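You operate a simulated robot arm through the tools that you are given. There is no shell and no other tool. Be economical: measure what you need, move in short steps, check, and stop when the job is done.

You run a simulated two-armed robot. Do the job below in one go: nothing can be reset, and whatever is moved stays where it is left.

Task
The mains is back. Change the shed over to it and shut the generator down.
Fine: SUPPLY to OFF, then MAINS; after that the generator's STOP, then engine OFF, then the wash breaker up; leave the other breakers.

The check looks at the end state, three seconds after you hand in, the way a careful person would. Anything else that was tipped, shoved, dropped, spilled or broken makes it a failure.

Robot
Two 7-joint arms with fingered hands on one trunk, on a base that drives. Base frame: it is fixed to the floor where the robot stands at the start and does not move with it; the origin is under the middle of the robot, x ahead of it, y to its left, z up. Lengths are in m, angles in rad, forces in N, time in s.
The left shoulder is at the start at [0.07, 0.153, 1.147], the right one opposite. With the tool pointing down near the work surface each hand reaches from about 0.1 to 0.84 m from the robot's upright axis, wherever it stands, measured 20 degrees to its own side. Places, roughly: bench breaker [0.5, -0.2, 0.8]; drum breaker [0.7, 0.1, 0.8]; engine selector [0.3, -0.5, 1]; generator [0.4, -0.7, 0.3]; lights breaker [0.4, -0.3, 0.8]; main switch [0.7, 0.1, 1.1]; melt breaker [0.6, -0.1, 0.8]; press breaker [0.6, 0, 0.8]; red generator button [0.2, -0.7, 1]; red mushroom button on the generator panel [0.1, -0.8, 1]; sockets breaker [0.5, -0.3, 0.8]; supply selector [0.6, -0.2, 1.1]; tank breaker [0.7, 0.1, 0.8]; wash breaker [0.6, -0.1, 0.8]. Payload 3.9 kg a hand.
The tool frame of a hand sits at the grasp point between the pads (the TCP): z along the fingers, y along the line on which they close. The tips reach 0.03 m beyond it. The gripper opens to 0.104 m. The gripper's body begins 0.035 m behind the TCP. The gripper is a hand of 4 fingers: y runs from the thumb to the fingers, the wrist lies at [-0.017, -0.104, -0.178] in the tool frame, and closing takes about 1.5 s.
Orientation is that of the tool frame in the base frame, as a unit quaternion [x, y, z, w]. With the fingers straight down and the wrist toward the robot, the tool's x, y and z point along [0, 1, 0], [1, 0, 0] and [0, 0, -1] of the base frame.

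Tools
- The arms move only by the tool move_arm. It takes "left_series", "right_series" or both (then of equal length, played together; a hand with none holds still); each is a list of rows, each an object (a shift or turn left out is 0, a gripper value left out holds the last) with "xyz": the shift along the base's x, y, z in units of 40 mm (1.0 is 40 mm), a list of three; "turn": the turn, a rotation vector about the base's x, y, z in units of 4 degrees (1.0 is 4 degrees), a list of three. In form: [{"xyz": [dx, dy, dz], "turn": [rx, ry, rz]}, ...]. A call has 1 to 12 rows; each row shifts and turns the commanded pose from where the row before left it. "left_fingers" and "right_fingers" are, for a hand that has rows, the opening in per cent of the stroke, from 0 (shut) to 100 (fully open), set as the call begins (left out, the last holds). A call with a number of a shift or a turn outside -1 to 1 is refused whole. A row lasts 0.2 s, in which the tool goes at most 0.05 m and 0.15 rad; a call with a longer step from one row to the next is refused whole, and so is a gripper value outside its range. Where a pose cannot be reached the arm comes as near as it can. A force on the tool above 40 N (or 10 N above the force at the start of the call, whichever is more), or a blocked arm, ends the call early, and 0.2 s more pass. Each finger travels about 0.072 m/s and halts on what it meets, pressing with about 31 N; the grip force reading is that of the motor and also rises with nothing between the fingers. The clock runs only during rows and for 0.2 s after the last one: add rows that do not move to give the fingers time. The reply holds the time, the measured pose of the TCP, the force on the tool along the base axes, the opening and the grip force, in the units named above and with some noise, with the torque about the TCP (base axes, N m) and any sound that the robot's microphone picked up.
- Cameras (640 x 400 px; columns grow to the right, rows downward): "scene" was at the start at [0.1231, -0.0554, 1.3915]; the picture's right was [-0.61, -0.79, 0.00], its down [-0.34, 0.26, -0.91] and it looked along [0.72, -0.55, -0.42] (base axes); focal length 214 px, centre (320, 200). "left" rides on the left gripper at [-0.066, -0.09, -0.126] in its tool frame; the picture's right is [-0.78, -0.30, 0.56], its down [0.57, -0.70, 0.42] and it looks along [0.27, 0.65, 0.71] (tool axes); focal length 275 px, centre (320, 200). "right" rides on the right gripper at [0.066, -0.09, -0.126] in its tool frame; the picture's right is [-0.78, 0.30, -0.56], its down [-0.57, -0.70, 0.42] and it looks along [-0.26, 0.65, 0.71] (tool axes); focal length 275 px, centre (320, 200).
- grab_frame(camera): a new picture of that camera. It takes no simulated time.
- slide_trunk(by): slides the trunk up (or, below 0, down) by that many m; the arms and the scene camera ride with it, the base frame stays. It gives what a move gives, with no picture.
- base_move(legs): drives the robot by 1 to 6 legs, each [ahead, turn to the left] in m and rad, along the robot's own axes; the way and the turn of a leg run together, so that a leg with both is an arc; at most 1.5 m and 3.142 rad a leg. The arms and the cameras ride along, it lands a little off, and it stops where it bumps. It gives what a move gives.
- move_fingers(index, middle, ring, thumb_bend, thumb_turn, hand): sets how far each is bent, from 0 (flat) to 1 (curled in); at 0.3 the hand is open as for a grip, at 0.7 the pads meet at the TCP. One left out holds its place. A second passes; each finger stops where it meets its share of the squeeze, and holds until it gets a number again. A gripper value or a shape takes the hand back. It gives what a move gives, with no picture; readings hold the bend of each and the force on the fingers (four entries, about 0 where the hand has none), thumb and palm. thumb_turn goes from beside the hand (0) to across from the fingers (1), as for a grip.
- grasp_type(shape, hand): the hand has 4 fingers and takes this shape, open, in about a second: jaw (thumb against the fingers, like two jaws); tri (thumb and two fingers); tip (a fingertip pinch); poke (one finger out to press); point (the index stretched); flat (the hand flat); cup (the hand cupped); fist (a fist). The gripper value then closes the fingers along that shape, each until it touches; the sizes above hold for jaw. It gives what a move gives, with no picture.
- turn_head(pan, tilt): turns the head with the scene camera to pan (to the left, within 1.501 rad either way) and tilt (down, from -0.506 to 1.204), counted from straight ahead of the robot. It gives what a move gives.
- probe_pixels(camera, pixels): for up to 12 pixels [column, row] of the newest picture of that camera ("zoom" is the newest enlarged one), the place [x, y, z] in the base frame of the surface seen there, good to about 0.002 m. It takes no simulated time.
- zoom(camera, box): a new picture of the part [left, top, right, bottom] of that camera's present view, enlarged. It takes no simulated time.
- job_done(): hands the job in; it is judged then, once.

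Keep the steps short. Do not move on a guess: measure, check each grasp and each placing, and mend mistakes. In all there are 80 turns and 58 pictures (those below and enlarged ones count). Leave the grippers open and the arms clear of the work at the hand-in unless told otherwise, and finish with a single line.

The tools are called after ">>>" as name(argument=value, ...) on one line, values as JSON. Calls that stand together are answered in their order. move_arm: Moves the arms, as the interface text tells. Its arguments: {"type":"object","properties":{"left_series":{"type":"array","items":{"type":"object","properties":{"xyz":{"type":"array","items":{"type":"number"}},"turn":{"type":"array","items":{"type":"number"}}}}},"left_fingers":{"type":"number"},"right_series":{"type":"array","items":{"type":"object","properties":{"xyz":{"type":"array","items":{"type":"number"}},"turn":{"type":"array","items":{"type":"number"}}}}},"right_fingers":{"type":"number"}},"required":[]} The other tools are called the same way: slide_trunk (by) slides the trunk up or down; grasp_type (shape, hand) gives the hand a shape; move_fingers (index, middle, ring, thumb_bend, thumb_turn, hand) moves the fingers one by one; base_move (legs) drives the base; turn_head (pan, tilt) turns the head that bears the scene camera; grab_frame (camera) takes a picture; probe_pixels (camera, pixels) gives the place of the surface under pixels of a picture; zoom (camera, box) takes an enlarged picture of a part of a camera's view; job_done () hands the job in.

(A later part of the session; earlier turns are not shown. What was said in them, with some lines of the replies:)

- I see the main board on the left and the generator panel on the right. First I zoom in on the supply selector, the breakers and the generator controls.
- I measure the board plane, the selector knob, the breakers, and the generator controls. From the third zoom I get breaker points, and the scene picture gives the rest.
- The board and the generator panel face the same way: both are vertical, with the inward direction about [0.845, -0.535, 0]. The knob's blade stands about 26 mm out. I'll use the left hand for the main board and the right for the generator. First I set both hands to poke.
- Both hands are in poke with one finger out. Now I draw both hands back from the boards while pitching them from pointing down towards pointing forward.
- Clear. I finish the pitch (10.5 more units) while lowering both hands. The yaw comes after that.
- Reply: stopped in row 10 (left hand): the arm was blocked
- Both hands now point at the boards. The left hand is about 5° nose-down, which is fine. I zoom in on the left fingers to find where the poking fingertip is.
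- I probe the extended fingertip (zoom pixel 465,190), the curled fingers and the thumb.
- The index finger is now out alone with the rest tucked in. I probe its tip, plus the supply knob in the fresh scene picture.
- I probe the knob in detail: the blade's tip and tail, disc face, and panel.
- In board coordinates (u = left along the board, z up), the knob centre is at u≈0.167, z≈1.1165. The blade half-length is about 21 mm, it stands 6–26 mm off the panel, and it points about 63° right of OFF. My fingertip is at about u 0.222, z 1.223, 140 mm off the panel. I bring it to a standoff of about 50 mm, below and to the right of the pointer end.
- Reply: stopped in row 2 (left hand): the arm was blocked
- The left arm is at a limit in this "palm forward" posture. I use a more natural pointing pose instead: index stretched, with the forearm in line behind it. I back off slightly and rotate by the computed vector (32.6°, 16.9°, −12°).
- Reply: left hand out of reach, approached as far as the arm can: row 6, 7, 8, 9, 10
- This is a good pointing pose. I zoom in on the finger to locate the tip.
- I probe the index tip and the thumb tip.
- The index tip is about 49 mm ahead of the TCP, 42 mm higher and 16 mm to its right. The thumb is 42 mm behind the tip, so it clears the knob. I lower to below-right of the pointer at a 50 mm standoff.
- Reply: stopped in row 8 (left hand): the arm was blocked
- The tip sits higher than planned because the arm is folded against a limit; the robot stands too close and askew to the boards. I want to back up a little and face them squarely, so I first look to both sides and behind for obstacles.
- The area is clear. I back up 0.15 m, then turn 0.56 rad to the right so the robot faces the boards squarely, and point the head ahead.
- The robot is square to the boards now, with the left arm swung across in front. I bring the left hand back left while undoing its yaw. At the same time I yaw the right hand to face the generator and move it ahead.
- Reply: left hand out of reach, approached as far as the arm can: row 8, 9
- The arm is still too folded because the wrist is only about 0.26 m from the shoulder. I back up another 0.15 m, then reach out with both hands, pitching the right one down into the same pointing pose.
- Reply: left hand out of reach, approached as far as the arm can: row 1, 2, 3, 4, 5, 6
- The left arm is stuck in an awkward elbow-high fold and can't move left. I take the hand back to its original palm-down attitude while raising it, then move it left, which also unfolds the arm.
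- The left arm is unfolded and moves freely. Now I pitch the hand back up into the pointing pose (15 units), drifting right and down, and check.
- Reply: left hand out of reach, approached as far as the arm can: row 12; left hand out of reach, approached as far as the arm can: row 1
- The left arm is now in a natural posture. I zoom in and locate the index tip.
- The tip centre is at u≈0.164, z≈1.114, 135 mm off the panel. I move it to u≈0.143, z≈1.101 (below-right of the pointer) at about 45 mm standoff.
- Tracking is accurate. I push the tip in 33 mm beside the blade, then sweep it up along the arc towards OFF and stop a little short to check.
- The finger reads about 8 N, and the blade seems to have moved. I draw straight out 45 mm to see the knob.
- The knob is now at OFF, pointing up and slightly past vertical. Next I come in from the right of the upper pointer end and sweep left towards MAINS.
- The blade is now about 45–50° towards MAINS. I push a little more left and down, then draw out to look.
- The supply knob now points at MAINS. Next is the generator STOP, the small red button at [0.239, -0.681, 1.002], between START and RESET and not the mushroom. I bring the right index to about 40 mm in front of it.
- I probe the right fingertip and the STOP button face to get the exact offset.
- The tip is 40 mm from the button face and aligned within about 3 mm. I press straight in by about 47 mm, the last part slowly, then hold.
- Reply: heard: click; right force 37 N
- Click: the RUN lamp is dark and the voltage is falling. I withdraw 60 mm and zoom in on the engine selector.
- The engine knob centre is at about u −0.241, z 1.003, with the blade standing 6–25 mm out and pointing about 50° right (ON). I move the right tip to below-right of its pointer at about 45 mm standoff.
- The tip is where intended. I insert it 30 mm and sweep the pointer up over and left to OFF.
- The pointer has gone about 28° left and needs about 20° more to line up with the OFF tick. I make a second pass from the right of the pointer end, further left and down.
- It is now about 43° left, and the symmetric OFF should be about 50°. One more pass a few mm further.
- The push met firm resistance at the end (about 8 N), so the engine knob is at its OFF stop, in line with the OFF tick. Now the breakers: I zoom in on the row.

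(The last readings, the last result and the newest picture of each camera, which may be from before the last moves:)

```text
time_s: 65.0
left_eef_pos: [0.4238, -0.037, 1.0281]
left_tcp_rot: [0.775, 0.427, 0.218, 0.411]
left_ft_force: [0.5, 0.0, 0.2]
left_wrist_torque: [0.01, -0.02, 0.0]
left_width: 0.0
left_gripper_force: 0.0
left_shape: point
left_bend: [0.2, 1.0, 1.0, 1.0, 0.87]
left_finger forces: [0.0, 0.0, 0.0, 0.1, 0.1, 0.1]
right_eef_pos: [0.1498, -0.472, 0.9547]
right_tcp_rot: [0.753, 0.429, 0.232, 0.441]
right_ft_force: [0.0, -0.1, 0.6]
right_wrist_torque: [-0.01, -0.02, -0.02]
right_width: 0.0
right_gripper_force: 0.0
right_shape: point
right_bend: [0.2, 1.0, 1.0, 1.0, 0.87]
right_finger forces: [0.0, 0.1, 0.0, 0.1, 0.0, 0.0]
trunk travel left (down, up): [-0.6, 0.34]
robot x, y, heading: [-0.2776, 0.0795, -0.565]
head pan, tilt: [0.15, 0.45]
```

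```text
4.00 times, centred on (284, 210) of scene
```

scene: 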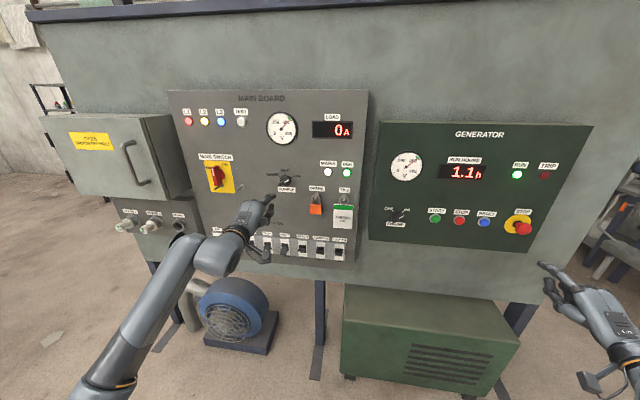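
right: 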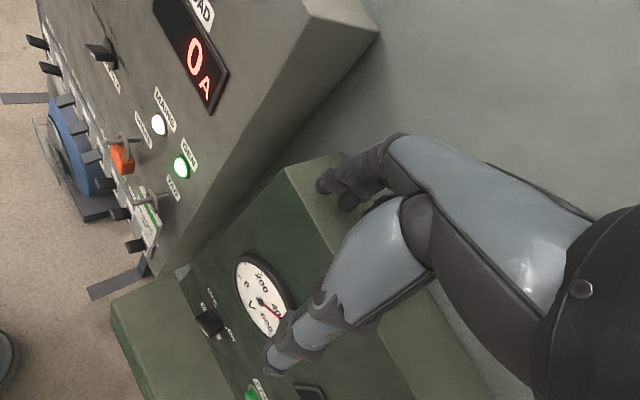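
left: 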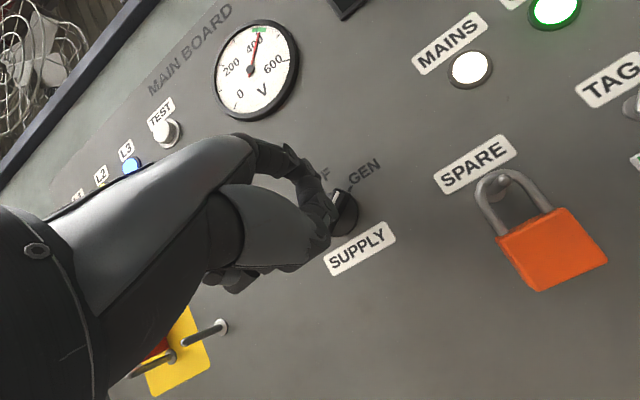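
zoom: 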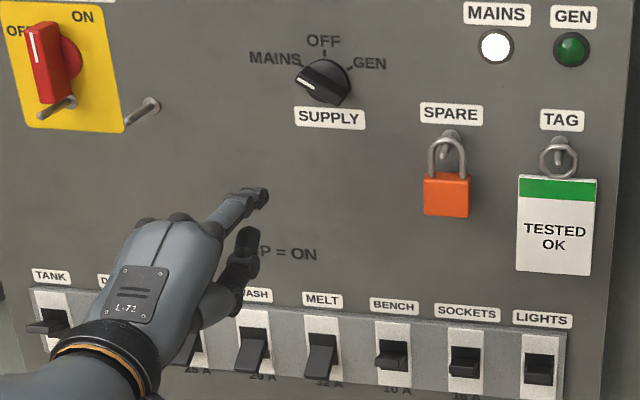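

The GEN lamp has gone out, and WASH is down with MELT and PRESS alongside it. I lower the left hand, still about 130 mm off the board, until the tip is below and in front of the WASH lever (u≈0.263).

>>> move_arm(left_series=[{"xyz": [0.137, 0.217, -0.96]}, {"xyz": [0.137, 0.217, -0.96]}, {"xyz": [0.137, 0.217, -0.96]}, {"xyz": [0.137, 0.217, -0.96]}, {"xyz": [0.137, 0.217, -0.96]}, {"xyz": [0.137, 0.217, -0.96]}, {"xyz": [0.137, 0.217, -0.96]}, {"xyz": [0.137, 0.217, -0.96]}, {}, {}])

>>> turn_head(pan=0.25, tilt=0.6)

>>> zoom(camera="scene", box=[200, 140, 400, 265])

```text
time_s: 67.2
left_eef_pos: [0.4667, 0.0318, 0.722]
left_tcp_rot: [0.775, 0.428, 0.219, 0.411]
left_ft_force: [-0.4, -0.8, -0.1]
left_wrist_torque: [0.0, 0.0, -0.02]
left_width: 0.0
left_gripper_force: 0.1
left_shape: point
left_bend: [0.2, 1.0, 1.0, 1.0, 0.87]
left_finger forces: [0.1, 0.0, 0.0, 0.1, 0.0, 0.0]
right_eef_pos: [0.1492, -0.4715, 0.9551]
right_tcp_rot: [0.753, 0.429, 0.233, 0.441]
right_ft_force: [-0.2, -0.1, 0.0]
right_wrist_torque: [0.05, 0.01, -0.01]
right_width: 0.0001
right_gripper_force: 0.1
right_shape: point
right_bend: [0.2, 1.0, 1.0, 1.0, 0.87]
right_finger forces: [0.1, 0.1, 0.0, 0.1, 0.1, 0.0]
trunk travel left (down, up): [-0.6, 0.34]
robot x, y, heading: [-0.2741, 0.0789, -0.564]
head pan, tilt: [0.15, 0.45]
```

```text
time_s: 67.9
left_eef_pos: [0.4673, 0.0311, 0.7212]
left_tcp_rot: [0.775, 0.428, 0.219, 0.411]
left_ft_force: [-0.1, -0.8, 0.1]
left_wrist_torque: [-0.02, -0.03, -0.03]
left_width: 0.0002
left_gripper_force: 0.0
left_shape: point
left_bend: [0.2, 1.0, 1.0, 1.0, 0.87]
left_finger forces: [0.0, 0.1, 0.1, 0.0, 0.0, 0.0]
right_eef_pos: [0.1488, -0.4709, 0.9542]
right_tcp_rot: [0.753, 0.429, 0.233, 0.442]
right_ft_force: [-0.7, 0.0, 1.2]
right_wrist_torque: [-0.03, -0.01, -0.02]
right_width: 0.0
right_gripper_force: 0.0
right_shape: point
right_bend: [0.2, 1.0, 1.0, 1.0, 0.87]
right_finger forces: [0.0, 0.1, 0.1, 0.0, 0.0, 0.0]
trunk travel left (down, up): [-0.6, 0.34]
robot x, y, heading: [-0.2783, 0.0789, -0.563]
head pan, tilt: [0.25, 0.6]
```

```text
3.20 times, centred on (300, 202) of scene
```

zoom: 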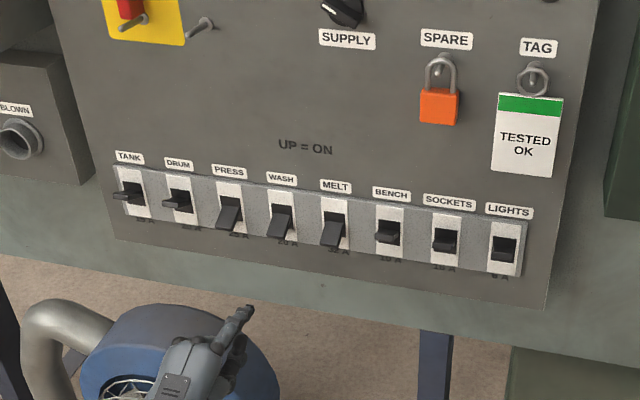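

TANK and DRUM are up; PRESS, WASH and MELT are down. I probe the WASH lever and the fingertip in this zoom.

>>> probe_pixels(camera="zoom", pixels=[[278, 232], [280, 215], [285, 205], [290, 230], [268, 230], [245, 308], [250, 314], [240, 316], [226, 212], [333, 237], [255, 225], [283, 196]])

```text
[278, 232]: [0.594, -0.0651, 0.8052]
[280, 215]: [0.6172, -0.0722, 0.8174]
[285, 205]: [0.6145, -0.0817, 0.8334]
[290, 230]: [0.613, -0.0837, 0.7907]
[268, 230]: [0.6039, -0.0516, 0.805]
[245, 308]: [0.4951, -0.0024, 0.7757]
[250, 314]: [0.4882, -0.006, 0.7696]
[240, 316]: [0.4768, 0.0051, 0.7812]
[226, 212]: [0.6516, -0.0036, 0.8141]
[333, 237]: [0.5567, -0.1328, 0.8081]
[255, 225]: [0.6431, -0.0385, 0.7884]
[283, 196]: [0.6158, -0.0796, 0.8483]
```

The fingertip (u≈0.262, top z≈0.776) is right in line with WASH and lower than its end (z≈0.80). I go in 129 mm under the lever, then check.

>>> move_arm(left_series=[{"xyz": [0.68, -0.43, -0.05]}, {"xyz": [0.68, -0.43, 0]}, {"xyz": [0.68, -0.43, 0]}, {"xyz": [0.68, -0.43, 0]}, {}])

>>> zoom(camera="scene", box=[240, 180, 336, 240])

```text
time_s: 69.1
left_eef_pos: [0.5482, -0.0239, 0.7311]
left_tcp_rot: [0.774, 0.428, 0.22, 0.411]
left_ft_force: [-0.3, 0.2, -0.4]
left_wrist_torque: [0.02, -0.02, -0.01]
left_width: 0.0001
left_gripper_force: 0.0
left_shape: point
left_bend: [0.2, 1.0, 1.0, 1.0, 0.87]
left_finger forces: [0.0, 0.0, 0.0, 0.0, 0.1, 0.0]
left hand out of reach, approached as far as the arm can: row 3, 4
right_eef_pos: [0.1484, -0.471, 0.9546]
right_tcp_rot: [0.753, 0.429, 0.233, 0.441]
right_ft_force: [-0.2, -1.2, -1.0]
right_wrist_torque: [0.0, -0.01, 0.0]
right_width: 0.0001
right_gripper_force: 0.0
right_shape: point
right_bend: [0.2, 1.0, 1.0, 1.0, 0.87]
right_finger forces: [0.1, 0.1, 0.0, 0.0, 0.0, 0.1]
trunk travel left (down, up): [-0.6, 0.34]
robot x, y, heading: [-0.2785, 0.0819, -0.568]
head pan, tilt: [0.25, 0.6]
```

```text
6.67 times, centred on (288, 210) of scene
```

zoom: 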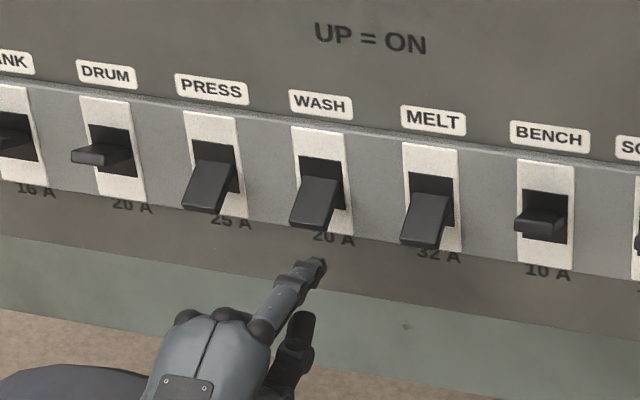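

The arm runs out of reach about 30 mm short. I back the hand off 60 mm, drive ahead 0.08 m, and then retry.

>>> move_arm(left_series=[{"xyz": [-0.6, 0.38, -0.2]}, {"xyz": [-0.6, 0.38, -0.2]}, {"xyz": [-0.6, 0.38, 0]}, {}])

>>> base_move(legs=[[0.08, 0]])

>>> zoom(camera="scene", box=[220, 180, 348, 260])

```text
time_s: 70.1
left_eef_pos: [0.4734, 0.0218, 0.7149]
left_tcp_rot: [0.775, 0.428, 0.219, 0.41]
left_ft_force: [-0.2, 0.1, -0.4]
left_wrist_torque: [0.01, -0.05, 0.01]
left_width: 0.0
left_gripper_force: 0.1
left_shape: point
left_bend: [0.2, 1.0, 1.0, 1.0, 0.87]
left_finger forces: [0.1, 0.2, 0.1, 0.0, 0.0, 0.0]
right_eef_pos: [0.1495, -0.4726, 0.9546]
right_tcp_rot: [0.754, 0.428, 0.232, 0.441]
right_ft_force: [0.9, 0.2, -0.6]
right_wrist_torque: [0.02, -0.01, 0.03]
right_width: 0.0002
right_gripper_force: 0.0
right_shape: point
right_bend: [0.2, 1.0, 1.0, 1.0, 0.87]
right_finger forces: [0.0, 0.0, 0.0, 0.1, 0.1, 0.0]
trunk travel left (down, up): [-0.6, 0.34]
robot x, y, heading: [-0.2747, 0.0816, -0.564]
head pan, tilt: [0.25, 0.6]
```

```text
time_s: 71.2
left_eef_pos: [0.544, -0.0206, 0.7153]
left_tcp_rot: [0.775, 0.428, 0.219, 0.41]
left_ft_force: [0.6, -0.5, -0.6]
left_wrist_torque: [-0.01, -0.04, 0.04]
left_width: 0.0001
left_gripper_force: 0.1
left_shape: point
left_bend: [0.2, 1.0, 1.0, 1.0, 0.87]
left_finger forces: [0.1, 0.0, 0.0, 0.1, 0.1, 0.0]
right_eef_pos: [0.2183, -0.5131, 0.9546]
right_tcp_rot: [0.752, 0.43, 0.234, 0.441]
right_ft_force: [0.5, -0.2, -0.1]
right_wrist_torque: [-0.01, -0.01, -0.03]
right_width: 0.0002
right_gripper_force: 0.2
right_shape: point
right_bend: [0.2, 1.0, 1.0, 1.0, 0.87]
right_finger forces: [0.0, 0.0, 0.0, 0.1, 0.1, 0.0]
trunk travel left (down, up): [-0.6, 0.34]
robot x, y, heading: [-0.2068, 0.0378, -0.563]
head pan, tilt: [0.25, 0.6]
```

```text
5.00 times, centred on (284, 220) of scene
```

zoom: 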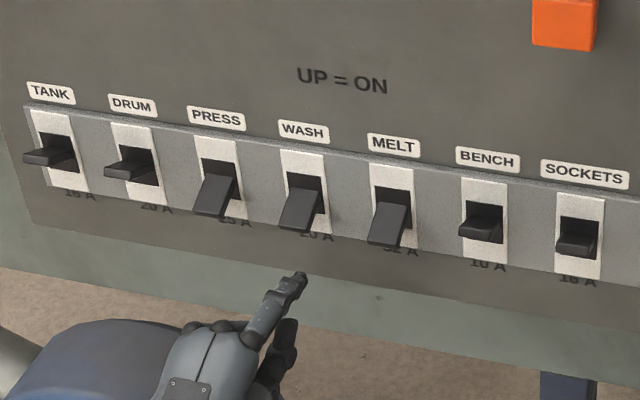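

Aligned: the tip is at about u 0.259, z 0.76, 29 mm short. I go in 29 mm and lift about 65 mm to raise the WASH lever.

>>> move_arm(left_series=[{"xyz": [0.33, -0.165, 0]}, {"xyz": [0.33, -0.165, 0]}, {}, {"xyz": [0, 0, 0.25]}, {"xyz": [0, 0, 0.25]}, {"xyz": [0, 0, 0.25]}, {"xyz": [0, 0, 0.25]}, {"xyz": [0, 0, 0.25]}, {"xyz": [0, 0, 0.25]}, {"xyz": [0, 0, 0.2]}, {}])

>>> zoom(camera="scene", box=[220, 180, 348, 260])

```text
time_s: 73.6
left_eef_pos: [0.5686, -0.0328, 0.7803]
left_tcp_rot: [0.777, 0.428, 0.217, 0.408]
left_ft_force: [-7.3, 0.3, -14.2]
left_wrist_torque: [0.46, -0.08, -0.24]
left_width: 0.0959
left_gripper_force: 0.1
left_shape: point
left_bend: [0.28, 1.0, 1.0, 1.0, 0.87]
left_finger forces: [16.5, 0.0, 0.0, 0.0, 0.0, 0.1]
right_eef_pos: [0.2176, -0.5142, 0.9547]
right_tcp_rot: [0.753, 0.429, 0.233, 0.441]
right_ft_force: [0.1, -0.5, -0.3]
right_wrist_torque: [-0.02, -0.03, 0.03]
right_width: 0.0
right_gripper_force: 0.1
right_shape: point
right_bend: [0.2, 1.0, 1.0, 1.0, 0.87]
right_finger forces: [0.0, 0.0, 0.0, 0.0, 0.0, 0.0]
trunk travel left (down, up): [-0.6, 0.34]
robot x, y, heading: [-0.2124, 0.0342, -0.564]
head pan, tilt: [0.25, 0.6]
```

```text
5.00 times, centred on (284, 220) of scene
```

zoom: 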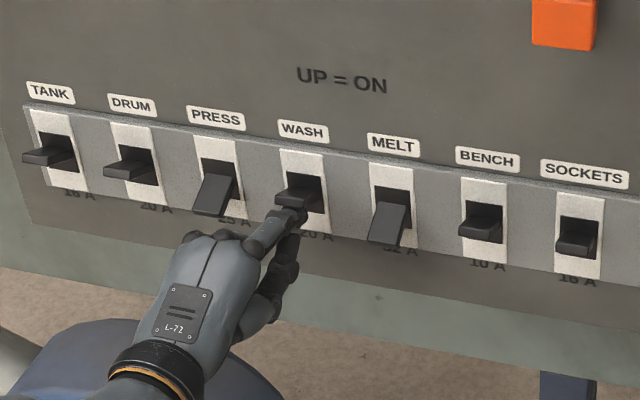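

The WASH lever is up to the level of DRUM and BENCH, with 14 N of resistance. I press a touch more, then withdraw slightly down and straight back to check it holds.

>>> move_arm(left_series=[{"xyz": [0, 0, 0.15]}, {"xyz": [0, 0, 0.1]}, {}, {"xyz": [0, 0, -0.3]}, {"xyz": [0, 0, -0.3]}, {"xyz": [-0.6, 0.38, 0]}, {"xyz": [-0.6, 0.38, 0]}, {"xyz": [-0.6, 0.38, 0]}, {}])

>>> zoom(camera="scene", box=[220, 180, 380, 280])

```text
time_s: 75.6
left_eef_pos: [0.4963, 0.0116, 0.7693]
left_tcp_rot: [0.774, 0.429, 0.22, 0.41]
left_ft_force: [0.4, 0.3, -1.3]
left_wrist_torque: [0.01, 0.01, 0.02]
left_width: 0.0964
left_gripper_force: 0.1
left_shape: point
left_bend: [0.2, 1.0, 1.0, 0.99, 0.87]
left_finger forces: [0.0, 0.0, 0.0, 0.0, 0.0, 0.1]
right_eef_pos: [0.2173, -0.5134, 0.9552]
right_tcp_rot: [0.753, 0.43, 0.233, 0.441]
right_ft_force: [0.9, 0.2, -0.2]
right_wrist_torque: [0.01, 0.0, -0.02]
right_width: 0.0
right_gripper_force: 0.0
right_shape: point
right_bend: [0.2, 1.0, 1.0, 1.0, 0.87]
right_finger forces: [0.0, 0.0, 0.0, 0.0, 0.0, 0.0]
trunk travel left (down, up): [-0.6, 0.34]
robot x, y, heading: [-0.2103, 0.038, -0.562]
head pan, tilt: [0.25, 0.6]
```

```text
4.00 times, centred on (300, 230) of scene
```

zoom: 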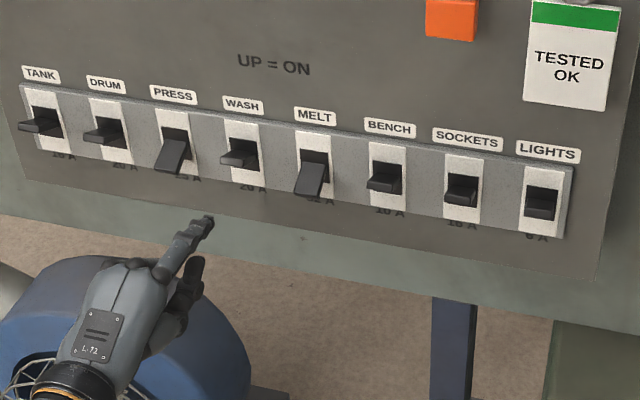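

WASH stays up, matching its neighbours, and PRESS and MELT are unchanged. I pull both arms clear, back off the base, open the hands and take a last look at everything.

>>> move_arm(left_series=[{"xyz": [-0.7, 0.44, 0.2]}, {"xyz": [-0.7, 0.44, 0.2]}, {}], right_series=[{"xyz": [-0.7, 0.44, 0]}, {"xyz": [-0.7, 0.44, 0]}, {}])

>>> base_move(legs=[[-0.15, 0]])

>>> grasp_type(shape="jaw", hand="left")

>>> grasp_type(shape="jaw", hand="right")

>>> grab_frame(camera="scene")

```text
time_s: 76.4
left_eef_pos: [0.4417, 0.0474, 0.785]
left_tcp_rot: [0.775, 0.429, 0.219, 0.41]
left_ft_force: [0.9, 0.3, 0.6]
left_wrist_torque: [-0.04, 0.01, -0.03]
left_width: 0.0961
left_gripper_force: 0.1
left_shape: point
left_bend: [0.2, 1.0, 1.0, 0.99, 0.87]
left_finger forces: [0.0, 0.0, 0.0, 0.0, 0.0, 0.1]
right_eef_pos: [0.1616, -0.4793, 0.955]
right_tcp_rot: [0.753, 0.429, 0.233, 0.441]
right_ft_force: [-0.5, 0.3, 0.2]
right_wrist_torque: [-0.02, 0.0, -0.01]
right_width: 0.0
right_gripper_force: 0.1
right_shape: point
right_bend: [0.2, 1.0, 1.0, 1.0, 0.87]
right_finger forces: [0.0, 0.0, 0.0, 0.0, 0.1, 0.1]
trunk travel left (down, up): [-0.6, 0.34]
robot x, y, heading: [-0.2109, 0.0382, -0.566]
head pan, tilt: [0.25, 0.6]
```

```text
time_s: 77.8
left_eef_pos: [0.3131, 0.128, 0.7861]
left_tcp_rot: [0.775, 0.428, 0.219, 0.41]
left_ft_force: [-0.6, 0.7, 0.2]
left_wrist_torque: [0.03, -0.04, -0.01]
left_width: 0.0958
left_gripper_force: 0.1
left_shape: point
left_bend: [0.2, 1.0, 1.0, 0.99, 0.87]
left_finger forces: [0.0, 0.1, 0.1, 0.0, 0.0, 0.1]
right_eef_pos: [0.0342, -0.3982, 0.9563]
right_tcp_rot: [0.752, 0.43, 0.234, 0.442]
right_ft_force: [0.5, 0.6, 0.5]
right_wrist_torque: [-0.02, -0.01, 0.0]
right_width: 0.0
right_gripper_force: 0.1
right_shape: point
right_bend: [0.2, 1.0, 1.0, 1.0, 0.87]
right_finger forces: [0.1, 0.0, 0.0, 0.1, 0.0, 0.1]
trunk travel left (down, up): [-0.6, 0.34]
robot x, y, heading: [-0.336, 0.1181, -0.56]
head pan, tilt: [0.25, 0.6]
```

```text
time_s: 78.7
left_eef_pos: [0.3144, 0.1279, 0.7861]
left_tcp_rot: [0.774, 0.428, 0.219, 0.411]
left_ft_force: [-0.1, -0.2, -0.5]
left_wrist_torque: [0.01, -0.02, -0.02]
left_width: 0.1034
left_gripper_force: 0.0
left_shape: jaw
left_bend: [0.3, 0.3, 0.3, 0.3, 0.97]
left_finger forces: [0.0, 0.0, 0.1, 0.0, 0.1, 0.0]
right_eef_pos: [0.0352, -0.3973, 0.9557]
right_tcp_rot: [0.752, 0.431, 0.234, 0.441]
right_ft_force: [-0.6, -0.5, -0.2]
right_wrist_torque: [0.03, 0.0, -0.03]
right_width: 0.0
right_gripper_force: 0.0
right_shape: point
right_bend: [0.2, 1.0, 1.0, 1.0, 0.87]
right_finger forces: [0.0, 0.1, 0.1, 0.1, 0.0, 0.0]
trunk travel left (down, up): [-0.6, 0.34]
robot x, y, heading: [-0.3352, 0.1184, -0.564]
head pan, tilt: [0.25, 0.6]
```

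```text
time_s: 79.5
left_eef_pos: [0.3136, 0.1285, 0.7852]
left_tcp_rot: [0.774, 0.429, 0.221, 0.41]
left_ft_force: [0.8, -0.3, 0.3]
left_wrist_torque: [0.02, 0.01, -0.03]
left_width: 0.1035
left_gripper_force: 0.0
left_shape: jaw
left_bend: [0.3, 0.3, 0.3, 0.3, 0.97]
left_finger forces: [0.0, 0.1, 0.0, 0.0, 0.0, 0.0]
right_eef_pos: [0.0349, -0.398, 0.9542]
right_tcp_rot: [0.752, 0.431, 0.234, 0.441]
right_ft_force: [1.1, 0.0, 0.4]
right_wrist_torque: [-0.02, 0.01, 0.02]
right_width: 0.1037
right_gripper_force: 0.0
right_shape: jaw
right_bend: [0.3, 0.3, 0.3, 0.3, 0.97]
right_finger forces: [0.0, 0.0, 0.0, 0.0, 0.0, 0.1]
trunk travel left (down, up): [-0.6, 0.34]
robot x, y, heading: [-0.3346, 0.1192, -0.56]
head pan, tilt: [0.25, 0.6]
```

```text
8 pictures are left
```

scene: 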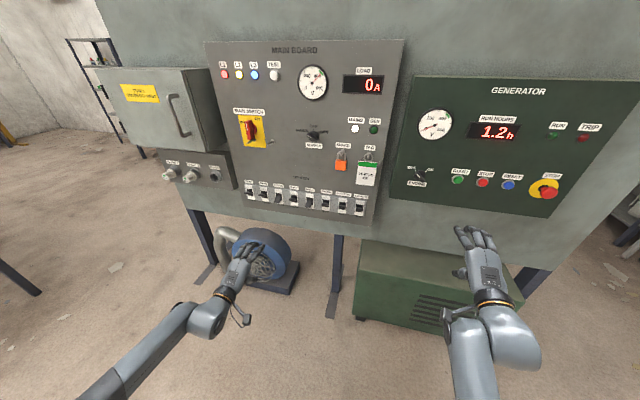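

Everything is clear. I zoom in for a final check of both selectors and the gauges.

>>> zoom(camera="scene", box=[280, 55, 392, 160])

>>> zoom(camera="scene", box=[395, 95, 571, 205])

>>> zoom(camera="scene", box=[292, 118, 336, 150])

```text
3.81 times, centred on (336, 108) of scene
```

zoom: 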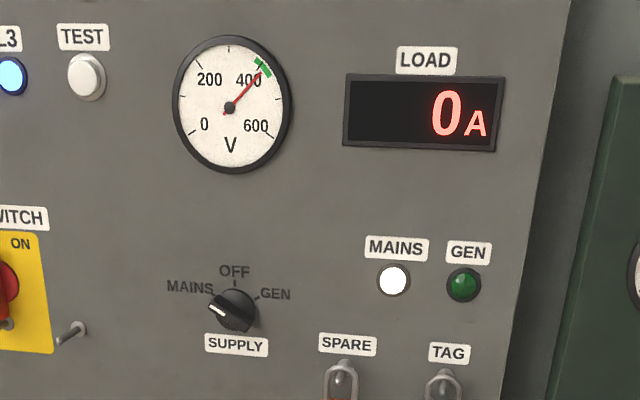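

```text
3.64 times, centred on (483, 150) of scene
```

zoom: 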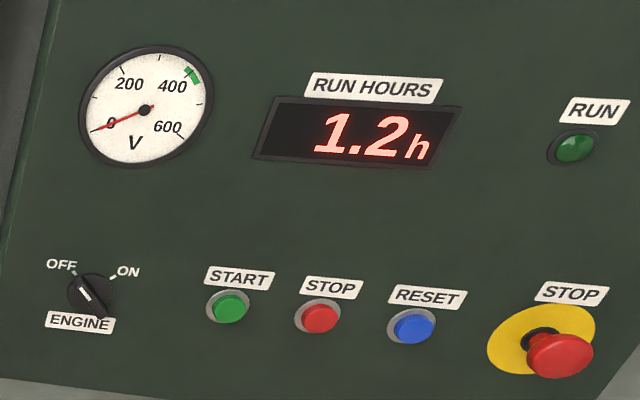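

```text
12.50 times, centred on (314, 134) of scene
```

zoom: 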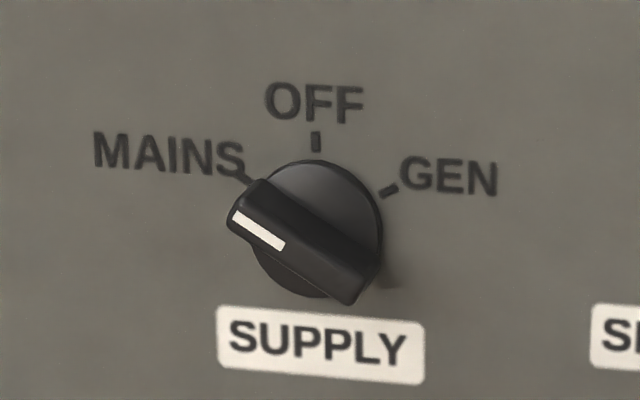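

The board reads about 400 V with the generator at 0 V and its RUN lamp dark. SUPPLY is at MAINS, the engine is OFF, WASH is up, and nothing has tripped. I hand in.

>>> job_done()

```text
The job is handed in.
```

The shed is on mains (SUPPLY at MAINS, board at about 400 V), the generator is stopped with its engine OFF, WASH is up, and the other breakers and the mushroom STOP were left alone.
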